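You operate a simulated robot arm through the tools that you are given. There is no shell and no other tool. Be economical: measure what you need, move in short steps, check, and stop when the job is done.

Carry out the task below with a simulated robot arm. There is one attempt and no reset: what you move stays moved.

## Task
Gauge the end play and lay the matching spacer on the inner ring.
Fine: swing the arm over, press zero, one stroke of the play lever, park the arm first.

It is judged by the outcome, as a careful person would: the job done as asked, and still so three seconds after it is handed in. It fails if anything else is knocked over, pushed out of place, dropped, spilled or broken.

## Robot
A 7-joint arm with a two-finger gripper on a trunk, on a base that drives. Base frame: it is fixed to the floor where the robot stands at the start and does not move with it; the origin is under the middle of the robot, x ahead of it, y to its left, z up. Units: m, rad, N and s.
With the tool pointing down near the work surface it reaches from about 0.28 to 0.72 m from the robot's upright axis, wherever it stands. Its first joint turns from -2.897 to 2.897 rad. Places, roughly: blue zero button [0.4, 0, 1.1]; gauge arm [0.7, 0, 1.1]; lock pin [0.4, 0.9, 0.9]; play gauge [0.4, 0, 1.1]. Payload 2.94 kg.
The TCP is the grasp point between the finger pads, 0.03 m short of the fingertips. In the tool frame z runs along the fingers and y along their closing line. The gripper opens to 0.138 m. The gripper's body begins 0.109 m behind the TCP.
Orientation is told as [roll, pitch, yaw] about the base's x, y, z axes, in that order, counted from this pose: with the fingers straight down and closing along the base's y, the tool's x points along the base's -x, its y along +y and its z along -z.

## Interface
- The arm moves only by the tool servo_tool. Its argument "series" is a list of rows, each an object of numbers (a shift or turn left out is 0, a gripper value left out holds the last): "grip": the closure in counts, from 0 (fully open) to 255 (shut); "x", "y", "z": the shift along the tool's x, y, z in cm; "ax", "ay", "az": the turn, a rotation vector about the tool's x, y, z in rad. In form: [{"grip": .., "x": .., "y": .., "z": .., "ax": .., "ay": .., "az": ..}, ...]. A call has 1 to 8 rows; each row is the pose to reach, as a shift and turn from the pose commanded when the call began, along the tool's axes at that moment. Each row takes 0.2 s and may step no farther than 0.05 m and 0.15 rad from the row before; otherwise, or with a gripper value out of range, the whole call is refused. Where a pose cannot be reached the arm comes as near as it can. A force on the tool above 40 N (or 10 N above the force at the start of the call, whichever is more), or a blocked arm, ends the call early, and 0.2 s more pass. The fingers move at their own pace and stop on an object; they squeeze with about 34 N. The grip force told is the motor's: it shows also when the fingers shut on nothing. Time passes only in rows, and 0.2 s behind the last, so rows that repeat a pose let the fingers close. It gives the time, the measured TCP pose, the force on the tool (base axes), the opening and the grip force at its end, in the units of the frame above (readings bear some noise), with the torque about the TCP (base axes, N m) and any sound that the robot's microphone picked up.
- Cameras (640 x 400 px; columns grow to the right, rows downward): "scene" is now at [0.0049, 0.1411, 1.5571]; the picture's right is [0.10, -0.99, 0.00], its down [-0.59, -0.06, -0.80] and it looks along [0.80, 0.08, -0.59] (base axes); focal length 281 px, centre (320, 200). "wrist" rides on the gripper at [0.071, 0.019, -0.146] in the tool frame; the picture's right is [-0.26, 0.97, 0.00], its down [-0.85, -0.23, -0.48] and it looks along [-0.46, -0.13, 0.88] (tool axes); focal length 280 px, centre (320, 200). There is no depth. A picture from a camera that has moved, and an enlarged one, comes with that camera's place and axes in the base frame and with its lens.
- grab_frame(camera): a new picture of that camera. The clock stands still meanwhile.
- slide_trunk(by): slides the trunk up (or, below 0, down) by that many m; the arm and the scene camera ride with it, the base frame stays. It gives what a move gives, with no picture.
- steer(legs): drives the robot by 1 to 6 legs, each [ahead, left, turn to the left] in m, m and rad, along the robot's own axes; the way and the turn of a leg run together, so that a leg with both is an arc; at most 1.5 m and 3.142 rad a leg. The arm and the cameras ride along, it lands a little off, and it stops where it bumps. It gives what a move gives.
- head_to(pan, tilt): turns the head with the scene camera to pan (to the left, within 1.501 rad either way) and tilt (down, from -0.506 to 1.204), counted from straight ahead of the robot. It gives what a move gives.
- inspect(camera, box): a new picture of the part [left, top, right, bottom] of that camera's present view, enlarged. The clock stands still meanwhile.
- close_job(): hands the job in; it is judged then, once.

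Go step by step. Nothing tells you exact positions but the pictures and the camera data: compare them with the known pose of the tool, close in by small moves and look again before you grip or let go. The budget is 120 turns and 98 pictures, counting those below and the enlarged ones. Unless the task says otherwise, let go and move clear before handing in, and close with one line.

The tools are called after "Call:" by a JSON object that holds its "fn" and its "kwargs". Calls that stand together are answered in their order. servo_tool: Moves the arm, as the interface text tells. Its arguments: {"type":"object","properties":{"series":{"type":"array","items":{"type":"object","properties":{"grip":{"type":"number"},"x":{"type":"number"},"y":{"type":"number"},"z":{"type":"number"},"ax":{"type":"number"},"ay":{"type":"number"},"az":{"type":"number"}}}}},"required":["series"]} The other tools are called the same way: slide_trunk (by) slides the trunk up or down; steer (legs) drives the base; head_to (pan, tilt) turns the head that bears the scene camera; grab_frame (camera) takes a picture; inspect (camera, box) takes an enlarged picture of a part of a camera's view; close_job () hands the job in.

At the start:

```text
time_s: 0.0
tool_pos: [0.2671, 0.3399, 1.3416]
tcp_rot: [0.0, 0.0, 0.002]
contact_force: [-0.7, -1.1, -1.3]
ft_torque: [-0.02, 0.01, -0.01]
finger_gap: 0.1378
grasp_force: 0.0
trunk travel left (down, up): [-0.4, 0.054]
robot x, y, heading: [0.0002, -0.0001, -0.001]
head pan, tilt: [0.187, 0.635]
```

scene: 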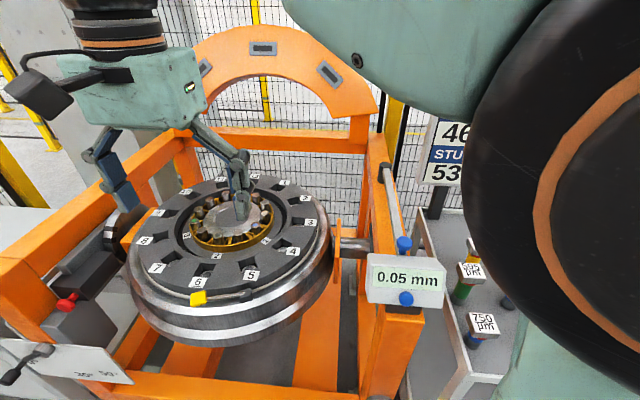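
wrist: 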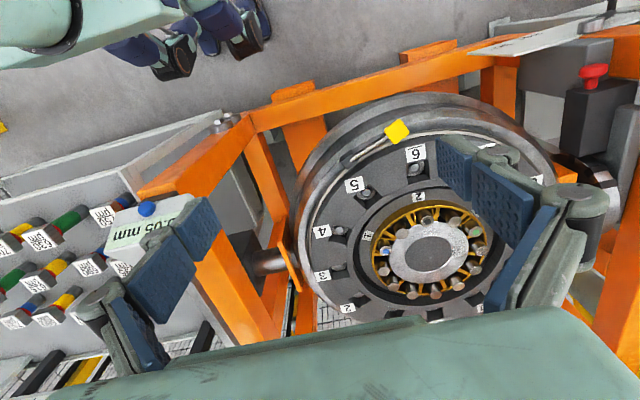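

I see an orange rig with a hub/bearing, a gauge reading 0.05 mm with blue knobs, a red-knobbed pin on the left and labelled spacers on a side shelf. I'll look closer first.

Call:
{"fn": "inspect", "kwargs": {"camera": "scene", "box": [340, 140, 540, 400]}}

Call:
{"fn": "inspect", "kwargs": {"camera": "scene", "box": [0, 180, 240, 400]}}

Call:
{"fn": "inspect", "kwargs": {"camera": "wrist", "box": [0, 160, 260, 360]}}

Call:
{"fn": "inspect", "kwargs": {"camera": "wrist", "box": [240, 80, 540, 330]}}

```text
1.54 times, centred on (440, 270) of scene
camera zoom: at [0.0049, 0.1411, 1.5571], right [0.1, -0.99, 0.0], down [-0.59, -0.06, -0.8], along [0.8, 0.08, -0.59], focal length 432 px, centre (135, 92)
```

zoom: 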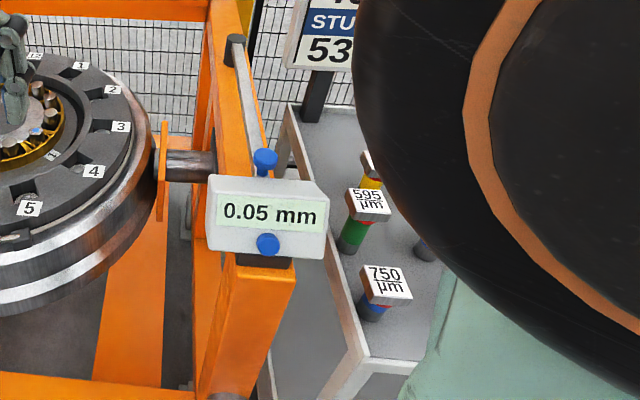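

```text
1.82 times, centred on (120, 290) of scene
camera zoom: at [0.0049, 0.1411, 1.5571], right [0.1, -0.99, 0.0], down [-0.59, -0.06, -0.8], along [0.8, 0.08, -0.59], focal length 510 px, centre (684, 36)
```

zoom: 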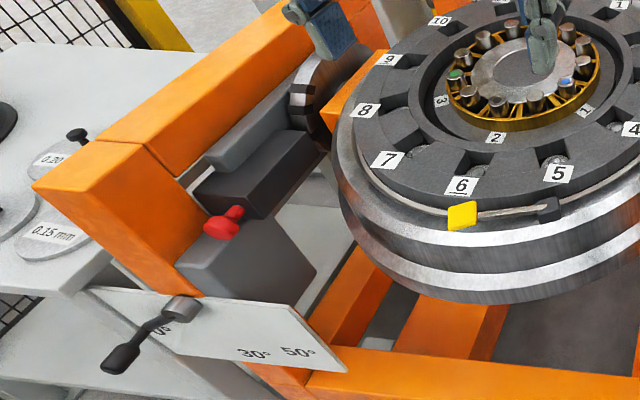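

```text
2.00 times, centred on (130, 260) of wrist
camera zoom: at [0.1957, 0.3602, 1.4874], right [0.26, 0.97, 0.0], down [0.85, -0.23, 0.48], along [0.46, -0.13, -0.88], focal length 561 px, centre (700, 80)
```

zoom: 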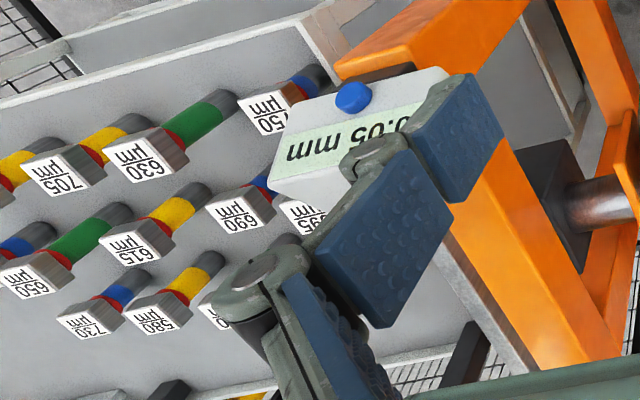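

```text
1.60 times, centred on (390, 205) of wrist
camera zoom: at [0.1957, 0.3602, 1.4874], right [0.26, 0.97, 0.0], down [0.85, -0.23, 0.48], along [0.46, -0.13, -0.88], focal length 449 px, centre (208, 192)
```

zoom: 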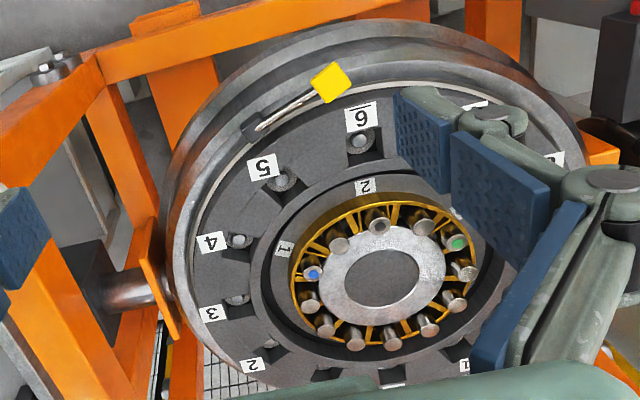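

The rig is clearer; the play lever and the rest of the spacers need finding. I'll turn the head around.

Call:
{"fn": "head_to", "kwargs": {"pan": 0.9, "tilt": 0.75}}

Call:
{"fn": "grab_frame", "kwargs": {"camera": "scene"}}

Call:
{"fn": "head_to", "kwargs": {"pan": 0.4, "tilt": 1.0}}

Call:
{"fn": "grab_frame", "kwargs": {"camera": "scene"}}

Call:
{"fn": "head_to", "kwargs": {"pan": -0.3, "tilt": 0.8}}

Call:
{"fn": "grab_frame", "kwargs": {"camera": "scene"}}

```text
time_s: 1.1
tool_pos: [0.2672, 0.3406, 1.3389]
tcp_rot: [-0.006, 0.002, 0.0]
contact_force: [0.2, 0.1, 0.1]
ft_torque: [-0.01, -0.03, 0.0]
finger_gap: 0.138
grasp_force: 0.2
trunk travel left (down, up): [-0.4, 0.054]
robot x, y, heading: [-0.0007, -0.0002, 0.004]
head pan, tilt: [0.901, 0.75]
```

```text
91 pictures are left
camera scene: at [0.0045, 0.1428, 1.5565], right [0.12, -0.99, 0.0], down [-0.59, -0.07, -0.8], along [0.79, 0.1, -0.6], focal length 281 px, centre (320, 200)
```

scene: 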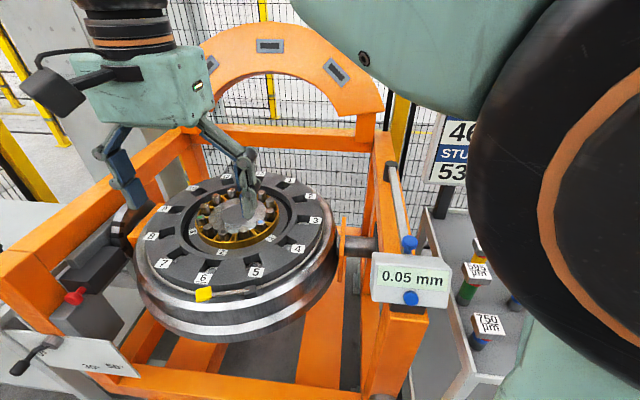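

```text
time_s: 2.0
tool_pos: [0.2674, 0.3414, 1.3381]
tcp_rot: [-0.005, 0.004, 0.001]
contact_force: [-0.3, -0.5, 0.0]
ft_torque: [0.0, -0.01, 0.01]
finger_gap: 0.138
grasp_force: 0.0
trunk travel left (down, up): [-0.4, 0.054]
robot x, y, heading: [0.0014, -0.0005, -0.0]
head pan, tilt: [0.4, 1.0]
```

```text
90 pictures are left
camera scene: at [0.0044, 0.1428, 1.5562], right [0.12, -0.99, 0.0], down [-0.6, -0.07, -0.8], along [0.79, 0.1, -0.6], focal length 281 px, centre (320, 200)
```

scene: 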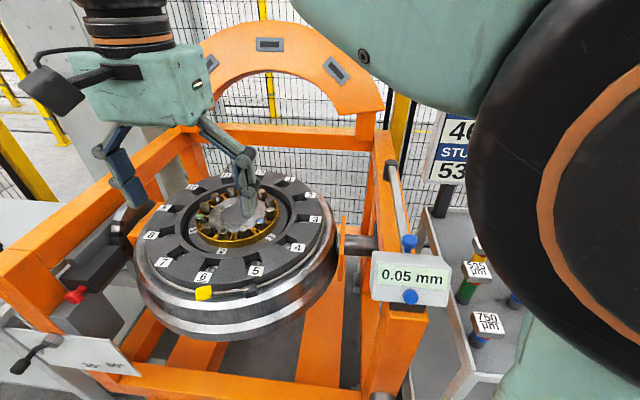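

```text
time_s: 3.1
tool_pos: [0.2667, 0.3405, 1.341]
tcp_rot: [0.001, 0.0, 0.003]
contact_force: [0.5, -0.5, 0.6]
ft_torque: [-0.03, 0.01, -0.02]
finger_gap: 0.1377
grasp_force: 0.1
trunk travel left (down, up): [-0.4, 0.054]
robot x, y, heading: [0.0016, -0.0004, -0.002]
head pan, tilt: [-0.3, 0.799]
```

```text
89 pictures are left
camera scene: at [-0.0048, 0.1085, 1.5434], right [-0.29, -0.96, 0.0], down [-0.69, 0.21, -0.7], along [0.67, -0.21, -0.72], focal length 281 px, centre (320, 200)
```

scene: 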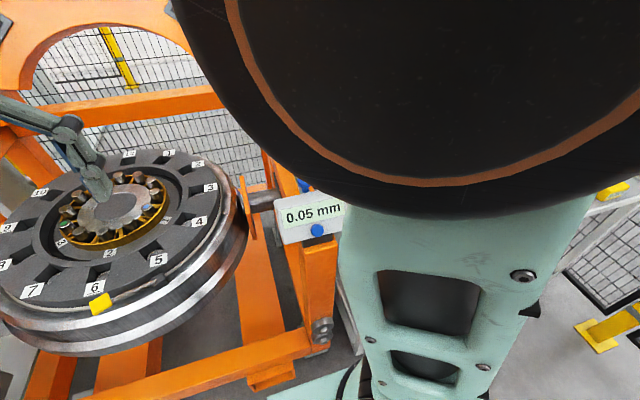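

The pictures seem to lag the head moves, so I'll do them one at a time.

Call:
{"fn": "head_to", "kwargs": {"pan": 0.9, "tilt": 0.75}}

```text
time_s: 4.5
tool_pos: [0.2676, 0.3423, 1.3384]
tcp_rot: [-0.007, 0.004, -0.002]
contact_force: [0.1, 0.2, 0.3]
ft_torque: [0.0, 0.01, 0.01]
finger_gap: 0.1382
grasp_force: 0.1
trunk travel left (down, up): [-0.4, 0.054]
robot x, y, heading: [-0.0005, 0.0023, -0.002]
head pan, tilt: [0.901, 0.75]
```

Now a picture to the left.

Call:
{"fn": "grab_frame", "kwargs": {"camera": "scene"}}

```text
88 pictures are left
camera scene: at [0.0015, 0.1364, 1.5485], right [0.05, -1.0, 0.0], down [-0.67, -0.03, -0.74], along [0.74, 0.04, -0.67], focal length 281 px, centre (320, 200)
```

scene: 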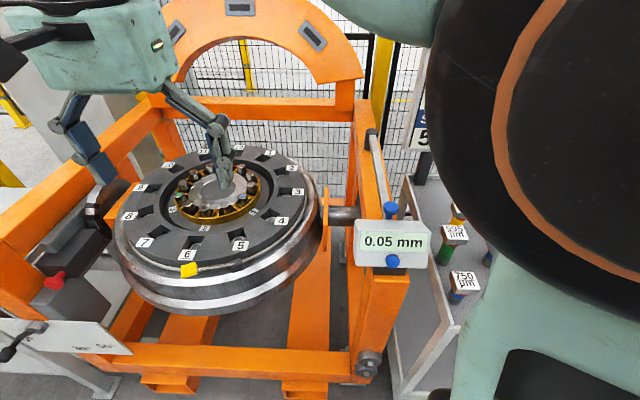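

The head seems to lag behind its reading, so I'll let some time pass holding the pose.

Call:
{"fn": "servo_tool", "kwargs": {"series": [{"grip": 0}, {"grip": 0}, {"grip": 0}, {"grip": 0}]}}

Call:
{"fn": "grab_frame", "kwargs": {"camera": "scene"}}

```text
time_s: 5.5
tool_pos: [0.2664, 0.3421, 1.3393]
tcp_rot: [-0.003, 0.005, 0.001]
contact_force: [0.9, 0.2, 0.0]
ft_torque: [0.0, 0.0, 0.03]
finger_gap: 0.1382
grasp_force: 0.1
trunk travel left (down, up): [-0.4, 0.054]
robot x, y, heading: [0.0014, 0.001, -0.004]
head pan, tilt: [0.901, 0.75]
```

```text
87 pictures are left
camera scene: at [0.0016, 0.1367, 1.5489], right [0.05, -1.0, 0.0], down [-0.67, -0.04, -0.74], along [0.74, 0.04, -0.67], focal length 281 px, centre (320, 200)
```

scene: 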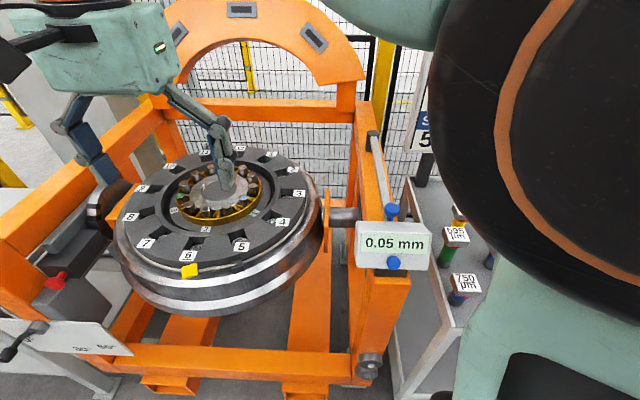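

Call:
{"fn": "head_to", "kwargs": {"pan": 0.9, "tilt": 0.6}}

Call:
{"fn": "servo_tool", "kwargs": {"series": [{"grip": 0}]}}

Call:
{"fn": "grab_frame", "kwargs": {"camera": "scene"}}

```text
time_s: 6.2
tool_pos: [0.2676, 0.3412, 1.3384]
tcp_rot: [-0.003, 0.002, -0.001]
contact_force: [0.2, 1.0, 0.8]
ft_torque: [0.01, 0.02, 0.0]
finger_gap: 0.1381
grasp_force: 0.0
trunk travel left (down, up): [-0.4, 0.054]
robot x, y, heading: [0.0005, -0.0031, 0.001]
head pan, tilt: [0.901, 0.6]
```

```text
time_s: 6.6
tool_pos: [0.2678, 0.3407, 1.3398]
tcp_rot: [-0.004, 0.0, -0.001]
contact_force: [-0.5, -0.9, -0.2]
ft_torque: [0.0, 0.01, 0.03]
finger_gap: 0.138
grasp_force: 0.0
trunk travel left (down, up): [-0.4, 0.054]
robot x, y, heading: [0.0, 0.0007, 0.007]
head pan, tilt: [0.901, 0.6]
```

```text
86 pictures are left
camera scene: at [0.0054, 0.1434, 1.5592], right [0.13, -0.99, 0.0], down [-0.57, -0.07, -0.82], along [0.81, 0.1, -0.58], focal length 281 px, centre (320, 200)
```

scene: 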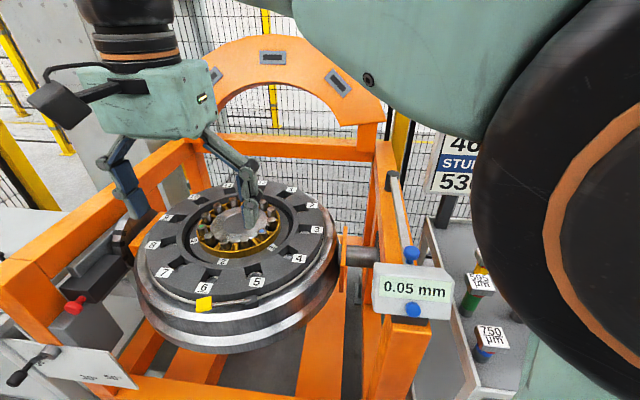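

Call:
{"fn": "head_to", "kwargs": {"pan": 1.3, "tilt": 0.75}}

Call:
{"fn": "head_to", "kwargs": {"pan": 1.3, "tilt": 0.75}}

Call:
{"fn": "grab_frame", "kwargs": {"camera": "scene"}}

```text
time_s: 7.5
tool_pos: [0.2671, 0.342, 1.3392]
tcp_rot: [-0.006, 0.004, 0.0]
contact_force: [0.9, 0.0, 0.1]
ft_torque: [-0.03, 0.0, -0.01]
finger_gap: 0.1379
grasp_force: 0.1
trunk travel left (down, up): [-0.4, 0.054]
robot x, y, heading: [0.001, 0.0023, 0.002]
head pan, tilt: [1.3, 0.75]
```

```text
time_s: 8.1
tool_pos: [0.2678, 0.3411, 1.3387]
tcp_rot: [-0.007, 0.004, 0.001]
contact_force: [0.6, 0.2, 0.0]
ft_torque: [0.02, -0.01, 0.01]
finger_gap: 0.1378
grasp_force: 0.1
trunk travel left (down, up): [-0.4, 0.054]
robot x, y, heading: [-0.0003, 0.0021, -0.0]
head pan, tilt: [1.3, 0.75]
```

```text
85 pictures are left
camera scene: at [0.0051, 0.1439, 1.5585], right [0.13, -0.99, 0.0], down [-0.58, -0.08, -0.81], along [0.81, 0.11, -0.58], focal length 281 px, centre (320, 200)
```

scene: 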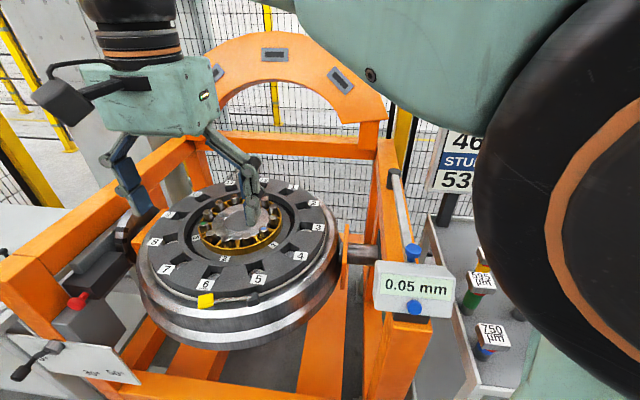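

The arm seems to block the head's pan (it bumps at about 0.13). I'll free it and move the tool left to see the spacer table with the wrist camera.

Call:
{"fn": "head_to", "kwargs": {"pan": 0.05, "tilt": 0.7}}

Call:
{"fn": "servo_tool", "kwargs": {"series": [{"y": 4}, {"y": 8}, {"y": 12}, {"y": 16}, {"y": 20}, {"y": 24}, {"y": 24}]}}

Call:
{"fn": "grab_frame", "kwargs": {"camera": "wrist"}}

Call:
{"fn": "grab_frame", "kwargs": {"camera": "scene"}}

```text
time_s: 9.5
tool_pos: [0.2664, 0.3405, 1.3409]
tcp_rot: [0.0, -0.002, 0.001]
contact_force: [0.3, -1.1, -0.7]
ft_torque: [0.02, 0.02, 0.02]
finger_gap: 0.1381
grasp_force: 0.0
trunk travel left (down, up): [-0.4, 0.054]
robot x, y, heading: [-0.001, 0.0012, -0.001]
head pan, tilt: [0.051, 0.7]
```

```text
time_s: 11.1
tool_pos: [0.2567, 0.5299, 1.3253]
tcp_rot: [0.001, 0.0, 0.0]
contact_force: [0.7, 0.5, 0.3]
ft_torque: [-0.04, -0.03, 0.03]
finger_gap: 0.1381
grasp_force: 0.0
out of reach, approached as far as the arm can: row 5, 6, 7
trunk travel left (down, up): [-0.4, 0.054]
robot x, y, heading: [0.0009, -0.0011, 0.005]
head pan, tilt: [0.051, 0.7]
```

```text
84 pictures are left
camera wrist: at [0.1856, 0.5485, 1.4718], right [0.26, 0.97, 0.0], down [0.85, -0.23, 0.48], along [0.46, -0.12, -0.88], focal length 280 px, centre (320, 200)
```

wrist: 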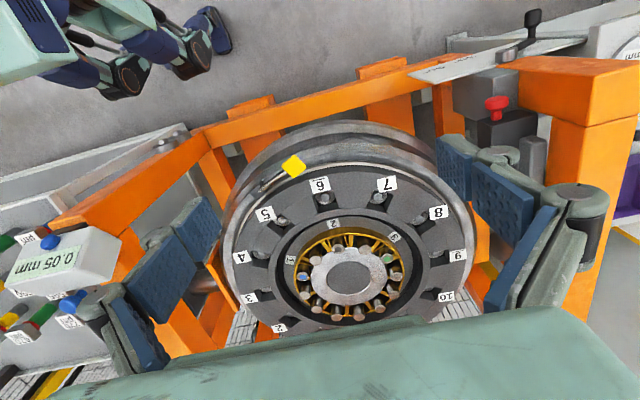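

```text
83 pictures are left
camera scene: at [0.0026, 0.1372, 1.5515], right [0.05, -1.0, 0.0], down [-0.64, -0.03, -0.77], along [0.76, 0.04, -0.64], focal length 281 px, centre (320, 200)
```

scene: 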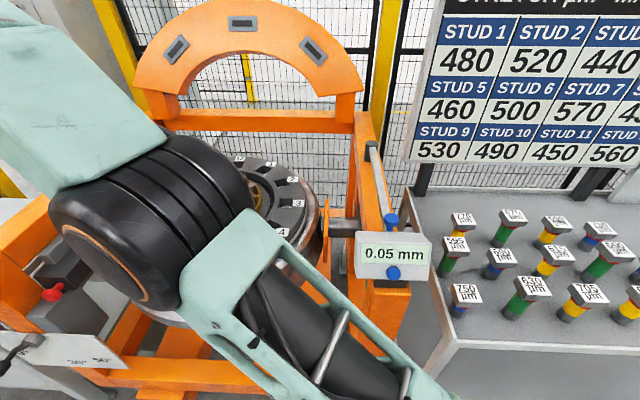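

The board of studs is unrelated; the spacers ("0.15 mm", …) are off to the left. Now I'll bring the wrist camera over to the gauge to understand the arm and its pivot.

Call:
{"fn": "servo_tool", "kwargs": {"series": [{"y": -5}, {"y": -10}, {"y": -15}, {"y": -20}, {"y": -25}, {"y": -30}, {"y": -35}, {"y": -39}]}}

Call:
{"fn": "grab_frame", "kwargs": {"camera": "wrist"}}

Call:
{"fn": "grab_frame", "kwargs": {"camera": "scene"}}

```text
time_s: 12.9
tool_pos: [0.2573, 0.1408, 1.3228]
tcp_rot: [0.0, 0.001, 0.001]
contact_force: [-1.2, -0.2, 0.1]
ft_torque: [0.05, 0.0, 0.0]
finger_gap: 0.1379
grasp_force: 0.1
trunk travel left (down, up): [-0.4, 0.054]
robot x, y, heading: [0.0003, 0.004, -0.001]
head pan, tilt: [0.051, 0.7]
```

```text
82 pictures are left
camera wrist: at [0.1863, 0.1601, 1.4702], right [0.26, 0.97, 0.0], down [0.85, -0.23, 0.47], along [0.46, -0.12, -0.88], focal length 280 px, centre (320, 200)
```

wrist: 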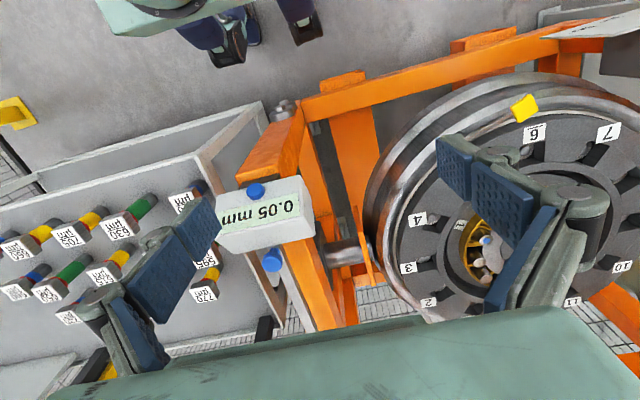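

```text
81 pictures are left
camera scene: at [-0.0196, 0.0732, 1.5533], right [-0.68, -0.73, 0.0], down [-0.46, 0.43, -0.78], along [0.57, -0.53, -0.63], focal length 281 px, centre (320, 200)
```

scene: 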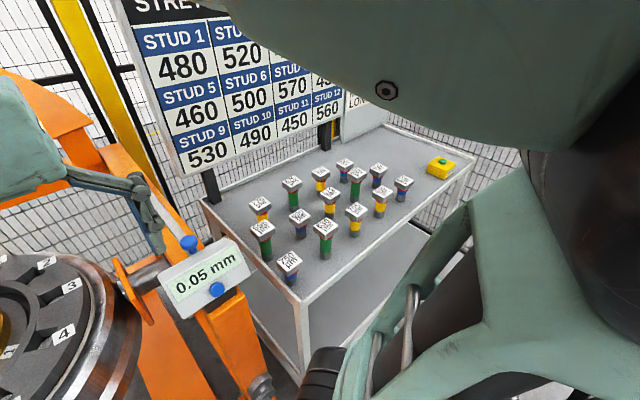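

The arm pushes the head aside in this posture, so I'd better stand more centrally: drive left 0.4 m, facing the hub.

Call:
{"fn": "steer", "kwargs": {"legs": [[0, 0.4, 0]]}}

Call:
{"fn": "head_to", "kwargs": {"pan": -0.3, "tilt": 0.65}}

Call:
{"fn": "grab_frame", "kwargs": {"camera": "scene"}}

```text
time_s: 16.8
tool_pos: [0.2594, 0.524, 1.325]
tcp_rot: [-0.001, 0.0, -0.006]
contact_force: [-0.3, 0.2, 0.1]
ft_torque: [-0.02, 0.02, -0.03]
finger_gap: 0.1379
grasp_force: 0.0
trunk travel left (down, up): [-0.4, 0.054]
robot x, y, heading: [-0.0022, 0.3862, -0.007]
head pan, tilt: [0.051, 0.7]
```

```text
time_s: 17.6
tool_pos: [0.2594, 0.5241, 1.3234]
tcp_rot: [-0.002, 0.003, -0.008]
contact_force: [0.0, 0.0, 0.2]
ft_torque: [0.0, 0.03, -0.01]
finger_gap: 0.1381
grasp_force: 0.1
trunk travel left (down, up): [-0.4, 0.054]
robot x, y, heading: [0.0026, 0.386, -0.007]
head pan, tilt: [-0.3, 0.649]
```

```text
80 pictures are left
camera scene: at [-0.0153, 0.4586, 1.556], right [-0.67, -0.74, 0.0], down [-0.45, 0.41, -0.8], along [0.59, -0.54, -0.6], focal length 281 px, centre (320, 200)
```

scene: 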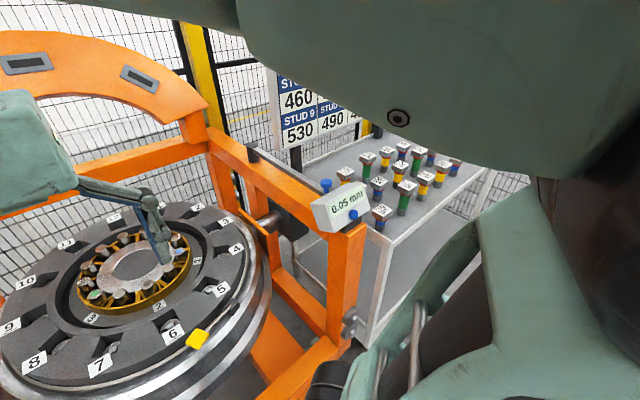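

Call:
{"fn": "inspect", "kwargs": {"camera": "scene", "box": [200, 120, 400, 245]}}

Call:
{"fn": "inspect", "kwargs": {"camera": "scene", "box": [0, 180, 290, 400]}}

Call:
{"fn": "grab_frame", "kwargs": {"camera": "wrist"}}

```text
3.20 times, centred on (300, 182) of scene
camera zoom: at [-0.0153, 0.4586, 1.556], right [-0.67, -0.74, 0.0], down [-0.45, 0.41, -0.8], along [0.59, -0.54, -0.6], focal length 898 px, centre (384, 256)
```

zoom: 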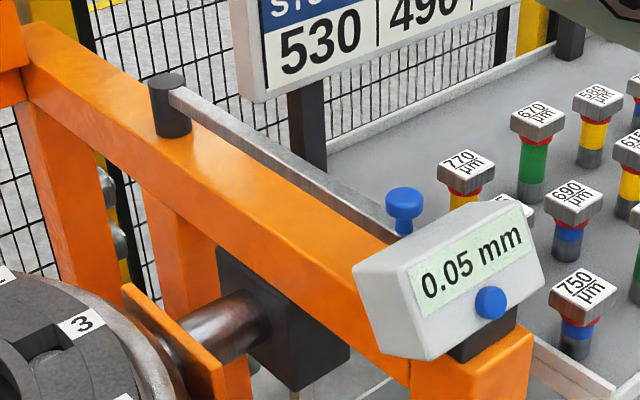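

```text
1.82 times, centred on (145, 290) of scene
camera zoom: at [-0.0153, 0.4586, 1.556], right [-0.67, -0.74, 0.0], down [-0.45, 0.41, -0.8], along [0.59, -0.54, -0.6], focal length 510 px, centre (638, 36)
```

zoom: 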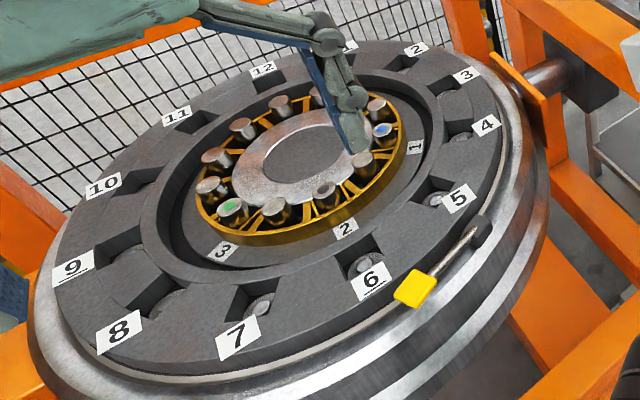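

```text
77 pictures are left
camera wrist: at [0.1894, 0.5439, 1.4701], right [0.27, 0.96, 0.0], down [0.85, -0.24, 0.47], along [0.46, -0.13, -0.88], focal length 280 px, centre (320, 200)
```

wrist: 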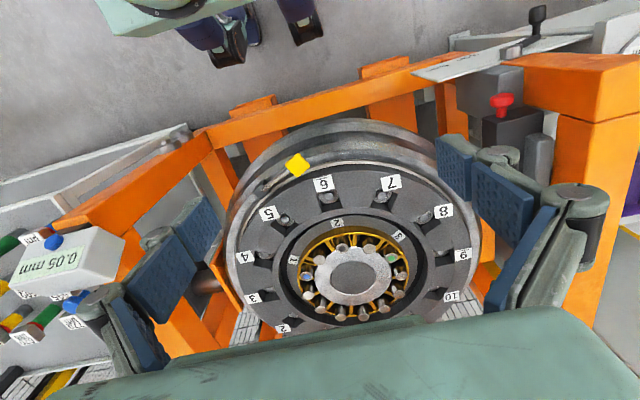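

The gauge arm pivots on the dark post at about (0.84, 0.01, 1.10), and its blue-knobbed free end is at about (0.448, 0.012, 1.15); zero is the button on the box face. The yellow-tipped rod on the rim may be the play lever. I'll move the tool above the arm's knob.

Call:
{"fn": "servo_tool", "kwargs": {"series": [{"x": -1.5, "y": -4.3}, {"x": -3, "y": -8.6}, {"x": -4.5, "y": -12.9}, {"x": -6, "y": -17.2}, {"x": -7.5, "y": -21.5}, {"x": -9, "y": -25.8}, {"x": -10.5, "y": -30}, {"x": -10.5, "y": -30}]}}

Call:
{"fn": "servo_tool", "kwargs": {"series": [{"x": -1.6, "y": -4.2, "z": 0}, {"x": -3.2, "y": -8.4, "z": 0}, {"x": -4.8, "y": -12.6, "z": 1}, {"x": -6.4, "y": -16.8, "z": 3}, {"x": -8, "y": -20.9, "z": 5}, {"x": -8.4, "y": -21.2, "z": 6}]}}

Call:
{"fn": "grab_frame", "kwargs": {"camera": "wrist"}}

Call:
{"fn": "grab_frame", "kwargs": {"camera": "scene"}}

```text
time_s: 19.4
tool_pos: [0.3593, 0.2253, 1.3227]
tcp_rot: [0.0, 0.0, -0.007]
contact_force: [0.3, 0.1, -0.2]
ft_torque: [-0.02, 0.03, -0.01]
finger_gap: 0.1376
grasp_force: 0.2
trunk travel left (down, up): [-0.4, 0.054]
robot x, y, heading: [-0.0016, 0.3857, -0.008]
head pan, tilt: [-0.3, 0.649]
```

```text
time_s: 20.8
tool_pos: [0.4447, 0.0098, 1.2636]
tcp_rot: [-0.002, 0.0, -0.006]
contact_force: [-0.7, 1.1, 0.4]
ft_torque: [0.02, 0.0, 0.0]
finger_gap: 0.1379
grasp_force: 0.0
trunk travel left (down, up): [-0.4, 0.054]
robot x, y, heading: [0.006, 0.3805, -0.001]
head pan, tilt: [-0.3, 0.649]
```

```text
76 pictures are left
camera wrist: at [0.3738, 0.0296, 1.4098], right [0.27, 0.96, 0.0], down [0.85, -0.23, 0.48], along [0.46, -0.13, -0.88], focal length 280 px, centre (320, 200)
```

wrist: 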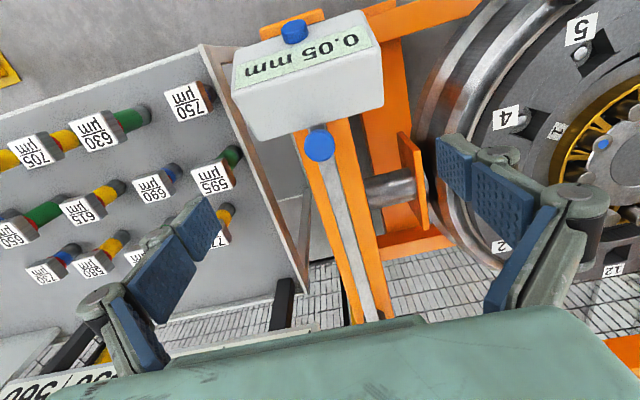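

```text
75 pictures are left
camera scene: at [0.0031, 0.491, 1.556], right [-0.3, -0.95, 0.0], down [-0.58, 0.18, -0.8], along [0.76, -0.24, -0.6], focal length 281 px, centre (320, 200)
```

scene: 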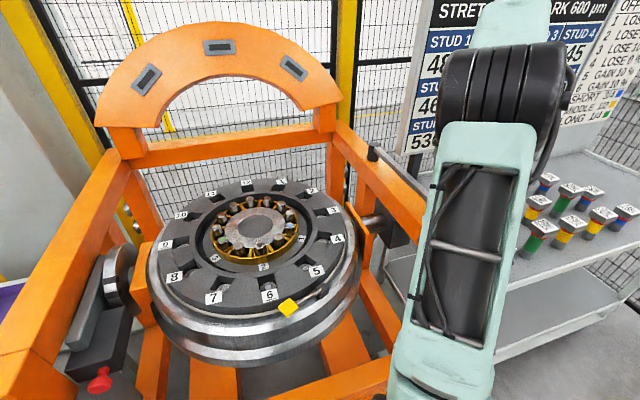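

The scene view is now nicely clear. The knob sits at about (0.453, 0.007, 1.14), just behind the box, so I'll descend around it, keeping slightly toward +x, with fingers half closed.

Call:
{"fn": "servo_tool", "kwargs": {"series": [{"grip": 120, "x": -1.2, "y": -0.3, "z": 2}, {"x": -1.2, "y": -0.3, "z": 5}, {"x": -1.2, "y": -0.3, "z": 7.5}, {"x": -1.2, "y": -0.3, "z": 7.5}]}}

Call:
{"fn": "grab_frame", "kwargs": {"camera": "wrist"}}

```text
time_s: 21.8
tool_pos: [0.4595, 0.0073, 1.1872]
tcp_rot: [-0.002, -0.001, -0.007]
contact_force: [-0.8, -0.9, 0.4]
ft_torque: [0.0, -0.01, 0.01]
finger_gap: 0.073
grasp_force: 0.1
trunk travel left (down, up): [-0.4, 0.054]
robot x, y, heading: [0.001, 0.3849, -0.006]
head pan, tilt: [-0.3, 0.649]
```

```text
74 pictures are left
camera wrist: at [0.3886, 0.0273, 1.3351], right [0.27, 0.96, 0.0], down [0.85, -0.24, 0.48], along [0.46, -0.13, -0.88], focal length 280 px, centre (320, 200)
```

wrist: 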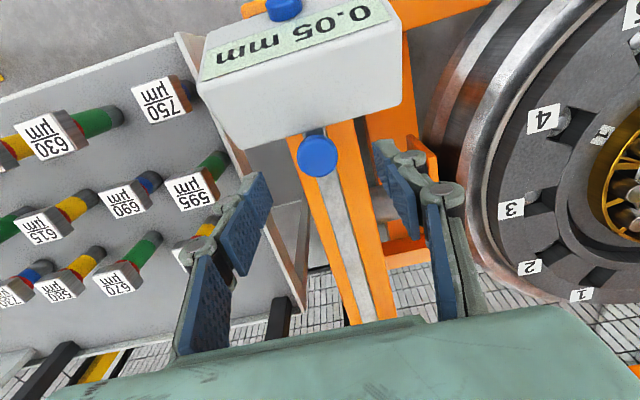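

Call:
{"fn": "servo_tool", "kwargs": {"series": [{"z": 1.5}, {"z": 3}, {"z": 4.2}, {"z": 4.2}]}}

Call:
{"fn": "grab_frame", "kwargs": {"camera": "wrist"}}

```text
time_s: 22.8
tool_pos: [0.4581, 0.0077, 1.1469]
tcp_rot: [0.0, 0.001, -0.007]
contact_force: [-0.8, 0.4, 0.4]
ft_torque: [-0.03, 0.0, 0.01]
finger_gap: 0.0731
grasp_force: 0.0
trunk travel left (down, up): [-0.4, 0.054]
robot x, y, heading: [-0.002, 0.3826, -0.009]
head pan, tilt: [-0.3, 0.649]
```

```text
73 pictures are left
camera wrist: at [0.3872, 0.0276, 1.2931], right [0.27, 0.96, 0.0], down [0.85, -0.24, 0.48], along [0.46, -0.13, -0.88], focal length 280 px, centre (320, 200)
```

wrist: 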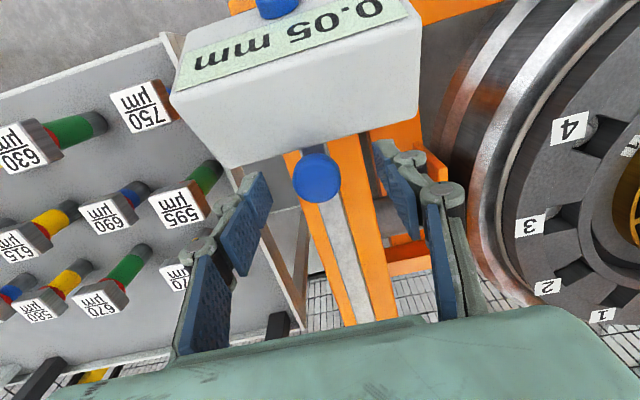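

Call:
{"fn": "servo_tool", "kwargs": {"series": [{"x": 0.1, "z": 0.6}, {"x": 0.1, "z": 0.6, "grip": 255}, {"x": 0.1, "z": 0.6}, {"x": 0.1, "z": 0.6}, {"x": 0.1, "z": 0.6}, {"x": 0.1, "z": 0.6}]}}

Call:
{"fn": "grab_frame", "kwargs": {"camera": "wrist"}}

```text
time_s: 24.2
tool_pos: [0.4566, 0.0074, 1.14]
tcp_rot: [0.0, 0.0, -0.008]
contact_force: [-0.4, -0.9, 0.2]
ft_torque: [-0.07, -0.04, -0.04]
finger_gap: 0.0317
grasp_force: 45.1
trunk travel left (down, up): [-0.4, 0.054]
robot x, y, heading: [-0.0018, 0.3835, -0.002]
head pan, tilt: [-0.3, 0.649]
```

```text
72 pictures are left
camera wrist: at [0.3862, 0.0276, 1.287], right [0.27, 0.96, 0.0], down [0.85, -0.24, 0.48], along [0.46, -0.13, -0.88], focal length 280 px, centre (320, 200)
```

wrist: 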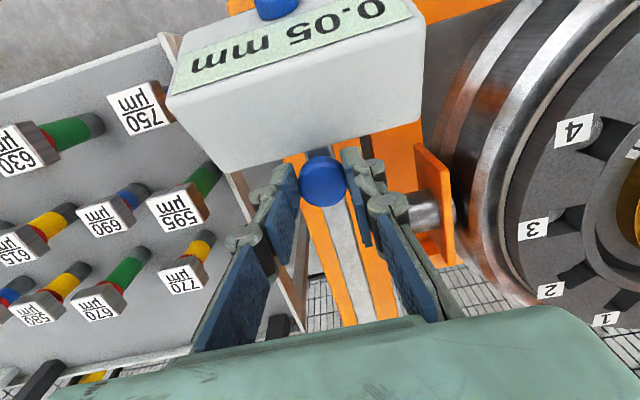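

The knob is gripped (gap 32 mm). Now I'll swing it along its arc (radius ~0.383 about the post) turning the tool with it.

Call:
{"fn": "servo_tool", "kwargs": {"series": [{"x": -0.19, "y": 3.82, "az": 0.1}, {"x": -0.76, "y": 7.61, "az": 0.2}, {"x": -1.71, "y": 11.32, "az": 0.3}, {"x": -3.02, "y": 14.92, "az": 0.4}, {"x": -4.69, "y": 18.36, "az": 0.5}, {"x": -6.69, "y": 21.63, "az": 0.6}]}}

Call:
{"fn": "grab_frame", "kwargs": {"camera": "scene"}}

```text
time_s: 25.6
tool_pos: [0.5193, 0.2235, 1.1406]
tcp_rot: [0.001, -0.003, -0.604]
contact_force: [-9.6, 7.9, 19.9]
ft_torque: [-0.35, 0.27, 0.42]
finger_gap: 0.0315
grasp_force: 44.5
trunk travel left (down, up): [-0.4, 0.054]
robot x, y, heading: [0.0016, 0.3829, -0.005]
head pan, tilt: [-0.3, 0.649]
```

```text
71 pictures are left
camera scene: at [-0.0009, 0.4931, 1.556], right [-0.3, -0.95, 0.0], down [-0.57, 0.18, -0.8], along [0.76, -0.24, -0.6], focal length 281 px, centre (320, 200)
```

scene: 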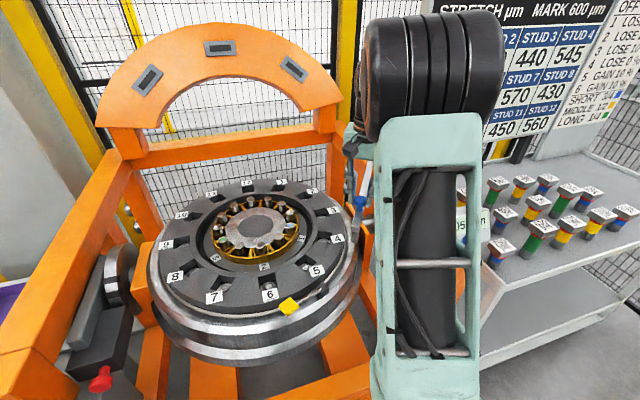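

It swings; a slight outward/upward load says the radius is a bit larger. I'll correct by a few mm and continue.

Call:
{"fn": "servo_tool", "kwargs": {"series": [{"x": 0.1, "y": 3.85, "z": -0.2, "az": 0.1}, {"x": -0.45, "y": 7.65, "z": -0.2, "az": 0.2}, {"x": -1.4, "y": 11.4, "z": -0.2, "az": 0.3}, {"x": -2.7, "y": 15.0, "z": -0.2, "az": 0.4}]}}

Call:
{"fn": "grab_frame", "kwargs": {"camera": "scene"}}

Call:
{"fn": "grab_frame", "kwargs": {"camera": "wrist"}}

```text
time_s: 26.6
tool_pos: [0.6312, 0.3407, 1.1402]
tcp_rot: [-0.001, 0.005, -1.002]
contact_force: [-14.6, 23.6, -6.6]
ft_torque: [0.49, 0.09, 0.27]
finger_gap: 0.0315
grasp_force: 44.8
trunk travel left (down, up): [-0.4, 0.054]
robot x, y, heading: [0.0027, 0.3831, -0.009]
head pan, tilt: [-0.3, 0.649]
```

```text
70 pictures are left
camera scene: at [0.0013, 0.495, 1.5555], right [-0.3, -0.95, 0.0], down [-0.58, 0.18, -0.8], along [0.76, -0.24, -0.6], focal length 281 px, centre (320, 200)
```

scene: 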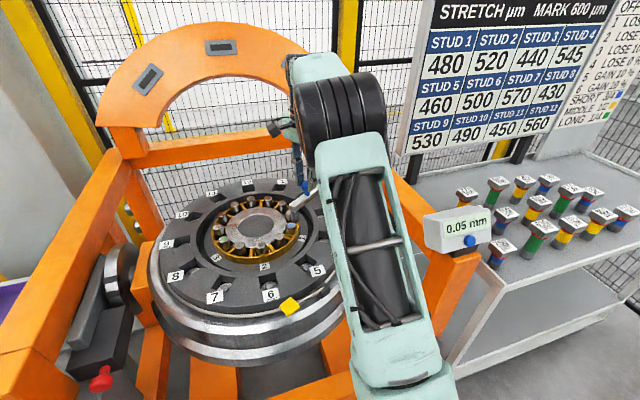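

```text
69 pictures are left
camera wrist: at [0.61, 0.4096, 1.2874], right [0.95, 0.3, 0.0], down [0.26, -0.84, 0.47], along [0.14, -0.45, -0.88], focal length 280 px, centre (320, 200)
```

wrist: 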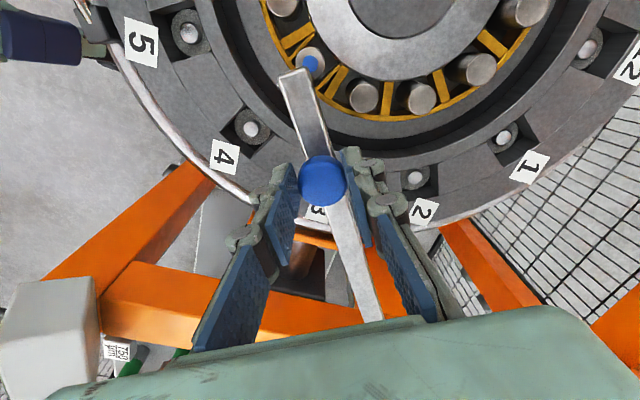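

The bar extends past the knob, and its tip is heading for the inner ring. Refit pivot ≈ (0.864, 0.006), r ≈ 0.407. Another ~0.2 rad should align the tip with the hub centre (~(0.67, 0.465)).

Call:
{"fn": "servo_tool", "kwargs": {"series": [{"x": 0.3, "y": 2.0, "az": 0.05}, {"x": 0.3, "y": 4.06, "az": 0.1}, {"x": 0.1, "y": 6.1, "az": 0.15}, {"x": -0.2, "y": 8.1, "az": 0.2}]}}

Call:
{"fn": "grab_frame", "kwargs": {"camera": "wrist"}}

Call:
{"fn": "inspect", "kwargs": {"camera": "scene", "box": [140, 150, 500, 375]}}

```text
time_s: 27.6
tool_pos: [0.7015, 0.3768, 1.1415]
tcp_rot: [-0.003, 0.002, -1.204]
contact_force: [-11.4, 24.2, -12.9]
ft_torque: [0.35, 0.11, 0.08]
finger_gap: 0.0316
grasp_force: 45.3
trunk travel left (down, up): [-0.4, 0.054]
robot x, y, heading: [0.0049, 0.3843, -0.003]
head pan, tilt: [-0.3, 0.649]
```

```text
68 pictures are left
camera wrist: at [0.6938, 0.4512, 1.2877], right [0.99, 0.1, 0.0], down [0.09, -0.88, 0.47], along [0.05, -0.47, -0.88], focal length 280 px, centre (320, 200)
```

wrist: 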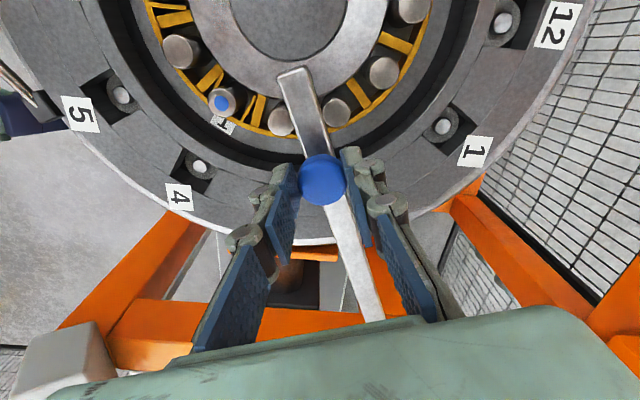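

```text
1.78 times, centred on (320, 262) of scene
camera zoom: at [0.0028, 0.4949, 1.5557], right [-0.3, -0.95, 0.0], down [-0.58, 0.18, -0.8], along [0.76, -0.24, -0.6], focal length 499 px, centre (320, 89)
```

zoom: 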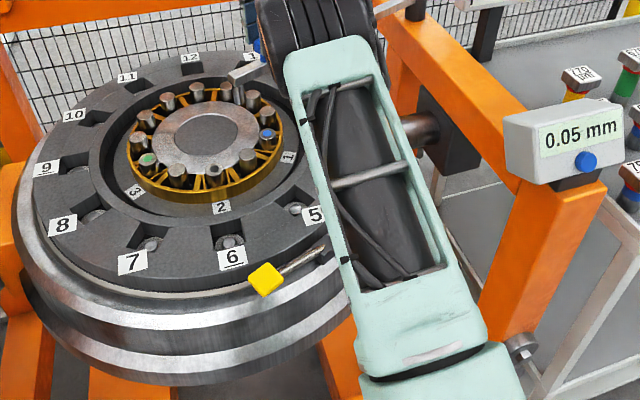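

The bar tip is now over the inner ring, lined up with the hub centre. I'll release the knob and rise.

Call:
{"fn": "servo_tool", "kwargs": {"series": [{"grip": 150}, {"grip": 150}, {"grip": 150, "z": -2}, {"grip": 150, "z": -5}, {"grip": 150, "z": -9}]}}

Call:
{"fn": "grab_frame", "kwargs": {"camera": "wrist"}}

Call:
{"fn": "grab_frame", "kwargs": {"camera": "scene"}}

```text
time_s: 28.8
tool_pos: [0.6708, 0.3709, 1.2232]
tcp_rot: [0.002, -0.002, -1.208]
contact_force: [-0.6, -0.3, 0.2]
ft_torque: [0.02, -0.01, 0.0]
finger_gap: 0.0569
grasp_force: 0.1
out of reach, approached as far as the arm can: row 3, 4, 5
trunk travel left (down, up): [-0.4, 0.054]
robot x, y, heading: [0.0017, 0.3835, -0.008]
head pan, tilt: [-0.3, 0.649]
```

```text
66 pictures are left
camera wrist: at [0.6625, 0.4441, 1.3702], right [1.0, 0.1, 0.0], down [0.09, -0.88, 0.48], along [0.05, -0.47, -0.88], focal length 280 px, centre (320, 200)
```

wrist: 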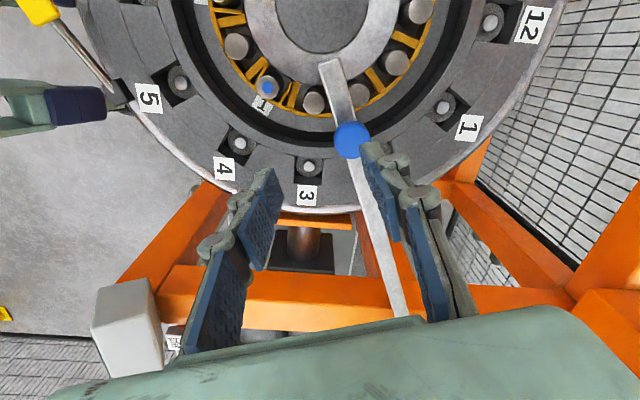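

```text
65 pictures are left
camera scene: at [0.0022, 0.4901, 1.556], right [-0.3, -0.95, 0.0], down [-0.58, 0.18, -0.8], along [0.76, -0.24, -0.6], focal length 281 px, centre (320, 200)
```

scene: 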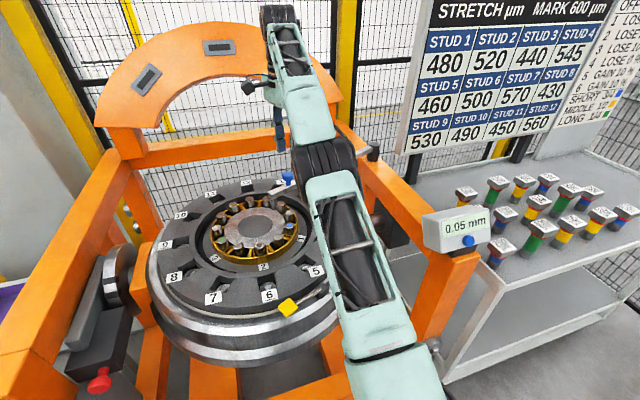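

Call:
{"fn": "inspect", "kwargs": {"camera": "scene", "box": [180, 150, 340, 330]}}

Call:
{"fn": "inspect", "kwargs": {"camera": "wrist", "box": [0, 0, 240, 150]}}

```text
2.22 times, centred on (260, 240) of scene
camera zoom: at [0.0022, 0.4901, 1.556], right [-0.3, -0.95, 0.0], down [-0.58, 0.18, -0.8], along [0.76, -0.24, -0.6], focal length 624 px, centre (453, 111)
```

zoom: 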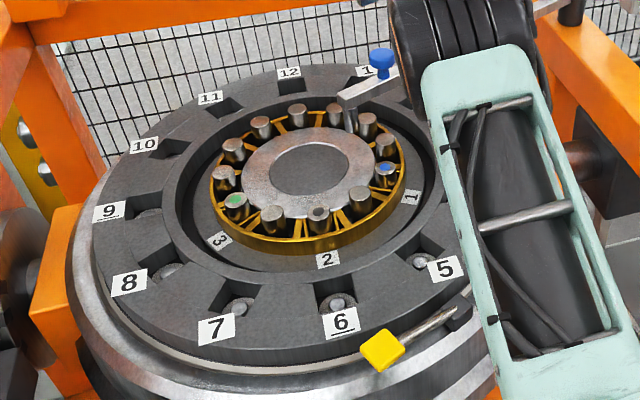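

```text
2.67 times, centred on (120, 75) of wrist
camera zoom: at [0.6625, 0.4441, 1.3702], right [1.0, 0.1, 0.0], down [0.09, -0.88, 0.48], along [0.05, -0.47, -0.88], focal length 748 px, centre (853, 533)
```

zoom: 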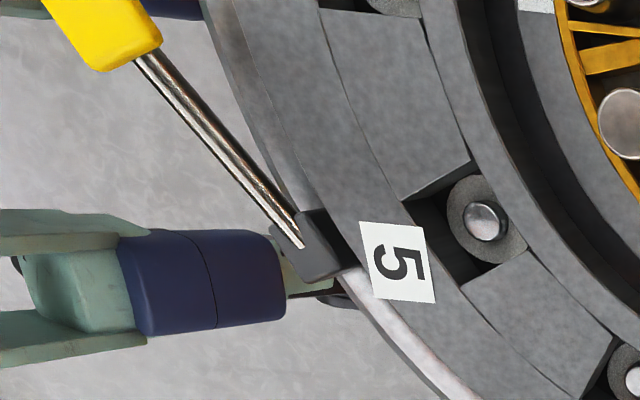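

The gauge foot rests over the inner ring and the yellow-handled lever is on the rim by pocket 5. Next the zero button at about (0.352, 0.009, 1.09); I move there while turning the tool back.

Call:
{"fn": "servo_tool", "kwargs": {"series": [{"grip": 255, "x": -1.8, "y": -4.0, "z": -1, "az": -0.14}, {"x": -3.6, "y": -8.1, "z": -2, "az": -0.29}, {"x": -5.4, "y": -12.1, "z": -3, "az": -0.44}, {"x": -7.2, "y": -16.1, "z": -3, "az": -0.59}, {"x": -9, "y": -20.2, "z": -3, "az": -0.74}, {"x": -10.9, "y": -24.2, "z": -3, "az": -0.89}, {"x": -12.7, "y": -28.2, "z": -3, "az": -1.04}, {"x": -14.5, "y": -32.2, "z": -3, "az": -1.19}]}}

```text
time_s: 30.6
tool_pos: [0.4155, 0.1228, 1.2542]
tcp_rot: [0.0, 0.001, -0.016]
contact_force: [-1.0, 0.1, -0.5]
ft_torque: [0.01, 0.01, -0.01]
finger_gap: 0.0
grasp_force: 28.4
trunk travel left (down, up): [-0.4, 0.054]
robot x, y, heading: [-0.0002, 0.3796, -0.012]
head pan, tilt: [-0.3, 0.649]
```

Call:
{"fn": "servo_tool", "kwargs": {"series": [{"x": 3.3, "y": -3.3}, {"x": 6.6, "y": -6.6}, {"x": 10, "y": -10}, {"x": 12, "y": -11.4}, {"x": 12, "y": -11.4}]}}

Call:
{"fn": "grab_frame", "kwargs": {"camera": "wrist"}}

Call:
{"fn": "inspect", "kwargs": {"camera": "scene", "box": [340, 150, 560, 330]}}

```text
time_s: 31.8
tool_pos: [0.297, 0.0088, 1.2488]
tcp_rot: [-0.001, -0.001, -0.016]
contact_force: [-0.2, 0.3, 0.2]
ft_torque: [0.03, 0.0, 0.0]
finger_gap: 0.0001
grasp_force: 28.5
trunk travel left (down, up): [-0.4, 0.054]
robot x, y, heading: [0.0019, 0.3836, -0.007]
head pan, tilt: [-0.3, 0.649]
```

```text
62 pictures are left
camera wrist: at [0.2265, 0.0298, 1.3963], right [0.28, 0.96, 0.0], down [0.84, -0.24, 0.48], along [0.46, -0.13, -0.88], focal length 280 px, centre (320, 200)
```

wrist: 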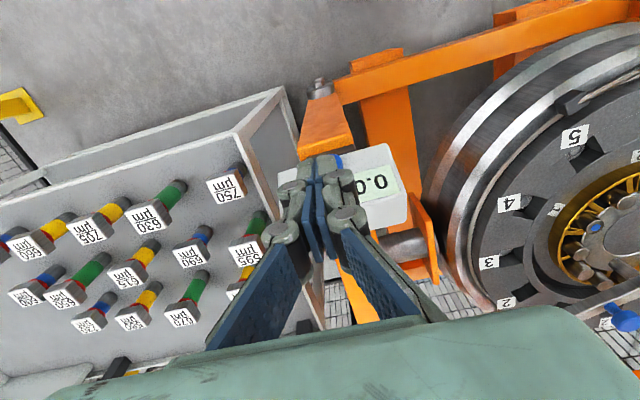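

```text
2.22 times, centred on (450, 240) of scene
camera zoom: at [0.0032, 0.4908, 1.556], right [-0.3, -0.95, 0.0], down [-0.58, 0.18, -0.8], along [0.76, -0.24, -0.6], focal length 624 px, centre (31, 111)
```

zoom: 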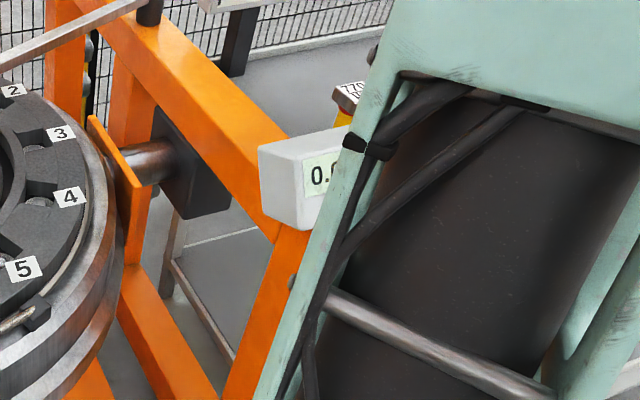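

The button is at about (0.350, 0.011, 1.07) on a face slanted ~45°. I'll tilt the closed gripper 0.6 rad and approach in front of it.

Call:
{"fn": "servo_tool", "kwargs": {"series": [{"x": 0.5, "y": 0.2, "z": 2, "ay": -0.15}, {"x": 0.5, "y": 0.2, "z": 4, "ay": -0.3}, {"x": 0.5, "y": 0.2, "z": 6.5, "ay": -0.45}, {"x": 0.5, "y": 0.2, "z": 9, "ay": -0.6}, {"x": 0.5, "y": 0.2, "z": 9, "ay": -0.6}]}}

Call:
{"fn": "grab_frame", "kwargs": {"camera": "wrist"}}

```text
time_s: 33.0
tool_pos: [0.2914, 0.0085, 1.162]
tcp_rot: [-0.002, -0.601, -0.017]
contact_force: [0.7, 0.8, -0.8]
ft_torque: [-0.01, 0.01, -0.04]
finger_gap: 0.0004
grasp_force: 28.6
trunk travel left (down, up): [-0.4, 0.054]
robot x, y, heading: [-0.0005, 0.387, -0.004]
head pan, tilt: [-0.3, 0.649]
```

```text
60 pictures are left
camera wrist: at [0.1512, 0.0308, 1.2424], right [0.23, 0.96, 0.15], down [0.43, -0.24, 0.87], along [0.87, -0.14, -0.47], focal length 280 px, centre (320, 200)
```

wrist: 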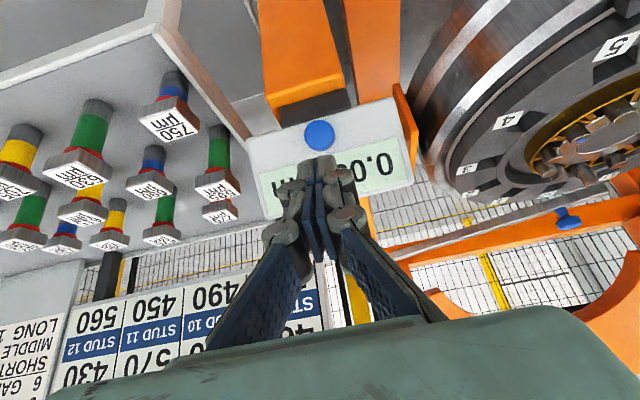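

The ray agrees: button at (0.350, 0.009, 1.068). I'll approach along its normal and press in small steps.

Call:
{"fn": "servo_tool", "kwargs": {"series": [{"x": 0.5, "z": 2.6}, {"x": 1.0, "z": 5.1}, {"x": 0.8, "z": 6.1}, {"x": 0.6, "z": 7.1}, {"x": 0.5, "z": 7.6}, {"x": 0.5, "z": 7.6}]}}

Call:
{"fn": "grab_frame", "kwargs": {"camera": "wrist"}}

```text
time_s: 34.4
tool_pos: [0.3304, 0.0106, 1.0968]
tcp_rot: [-0.001, -0.602, -0.016]
contact_force: [-1.0, 1.5, 1.0]
ft_torque: [0.01, -0.01, 0.02]
finger_gap: 0.0061
grasp_force: 28.7
trunk travel left (down, up): [-0.4, 0.054]
robot x, y, heading: [0.0044, 0.3815, -0.006]
head pan, tilt: [-0.3, 0.649]
```

```text
59 pictures are left
camera wrist: at [0.1896, 0.0323, 1.1783], right [0.23, 0.96, 0.15], down [0.43, -0.24, 0.87], along [0.87, -0.14, -0.47], focal length 280 px, centre (320, 200)
```

wrist: 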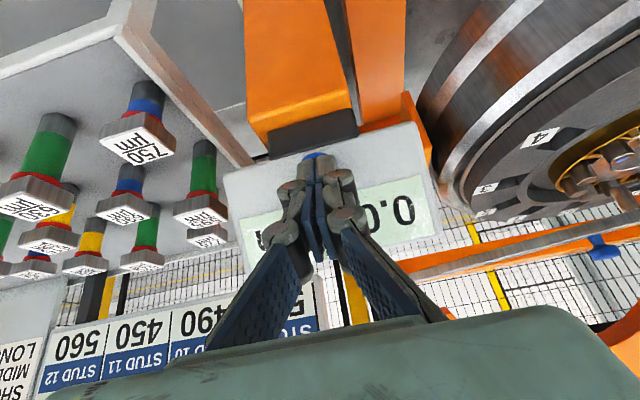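

Call:
{"fn": "servo_tool", "kwargs": {"series": [{"x": 0.0, "z": 0.4}, {"x": 0.0, "z": 0.8}, {"x": 0.0, "z": 1.2}, {"z": 1.2}]}}

Call:
{"fn": "inspect", "kwargs": {"camera": "wrist", "box": [200, 100, 460, 260]}}

```text
time_s: 35.4
tool_pos: [0.3346, 0.0106, 1.0901]
tcp_rot: [-0.005, -0.605, -0.018]
contact_force: [-15.5, -2.6, 22.6]
ft_torque: [-0.01, -0.29, -0.05]
finger_gap: 0.006
grasp_force: 27.7
trunk travel left (down, up): [-0.4, 0.054]
robot x, y, heading: [0.0012, 0.3843, -0.009]
head pan, tilt: [-0.3, 0.649]
heard: click
```

```text
2.46 times, centred on (330, 180) of wrist
camera zoom: at [0.1932, 0.0332, 1.1701], right [0.23, 0.96, 0.14], down [0.42, -0.24, 0.87], along [0.87, -0.14, -0.46], focal length 690 px, centre (295, 249)
```

zoom: 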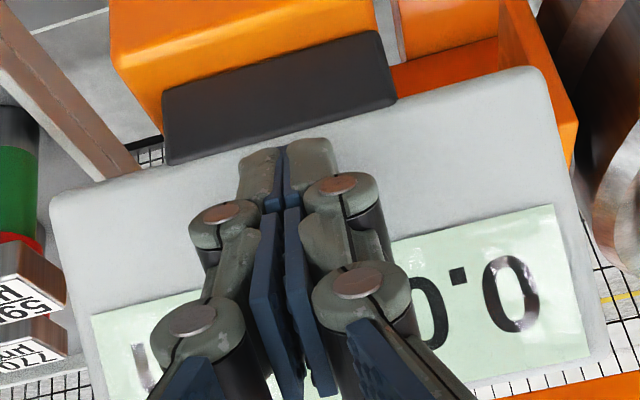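

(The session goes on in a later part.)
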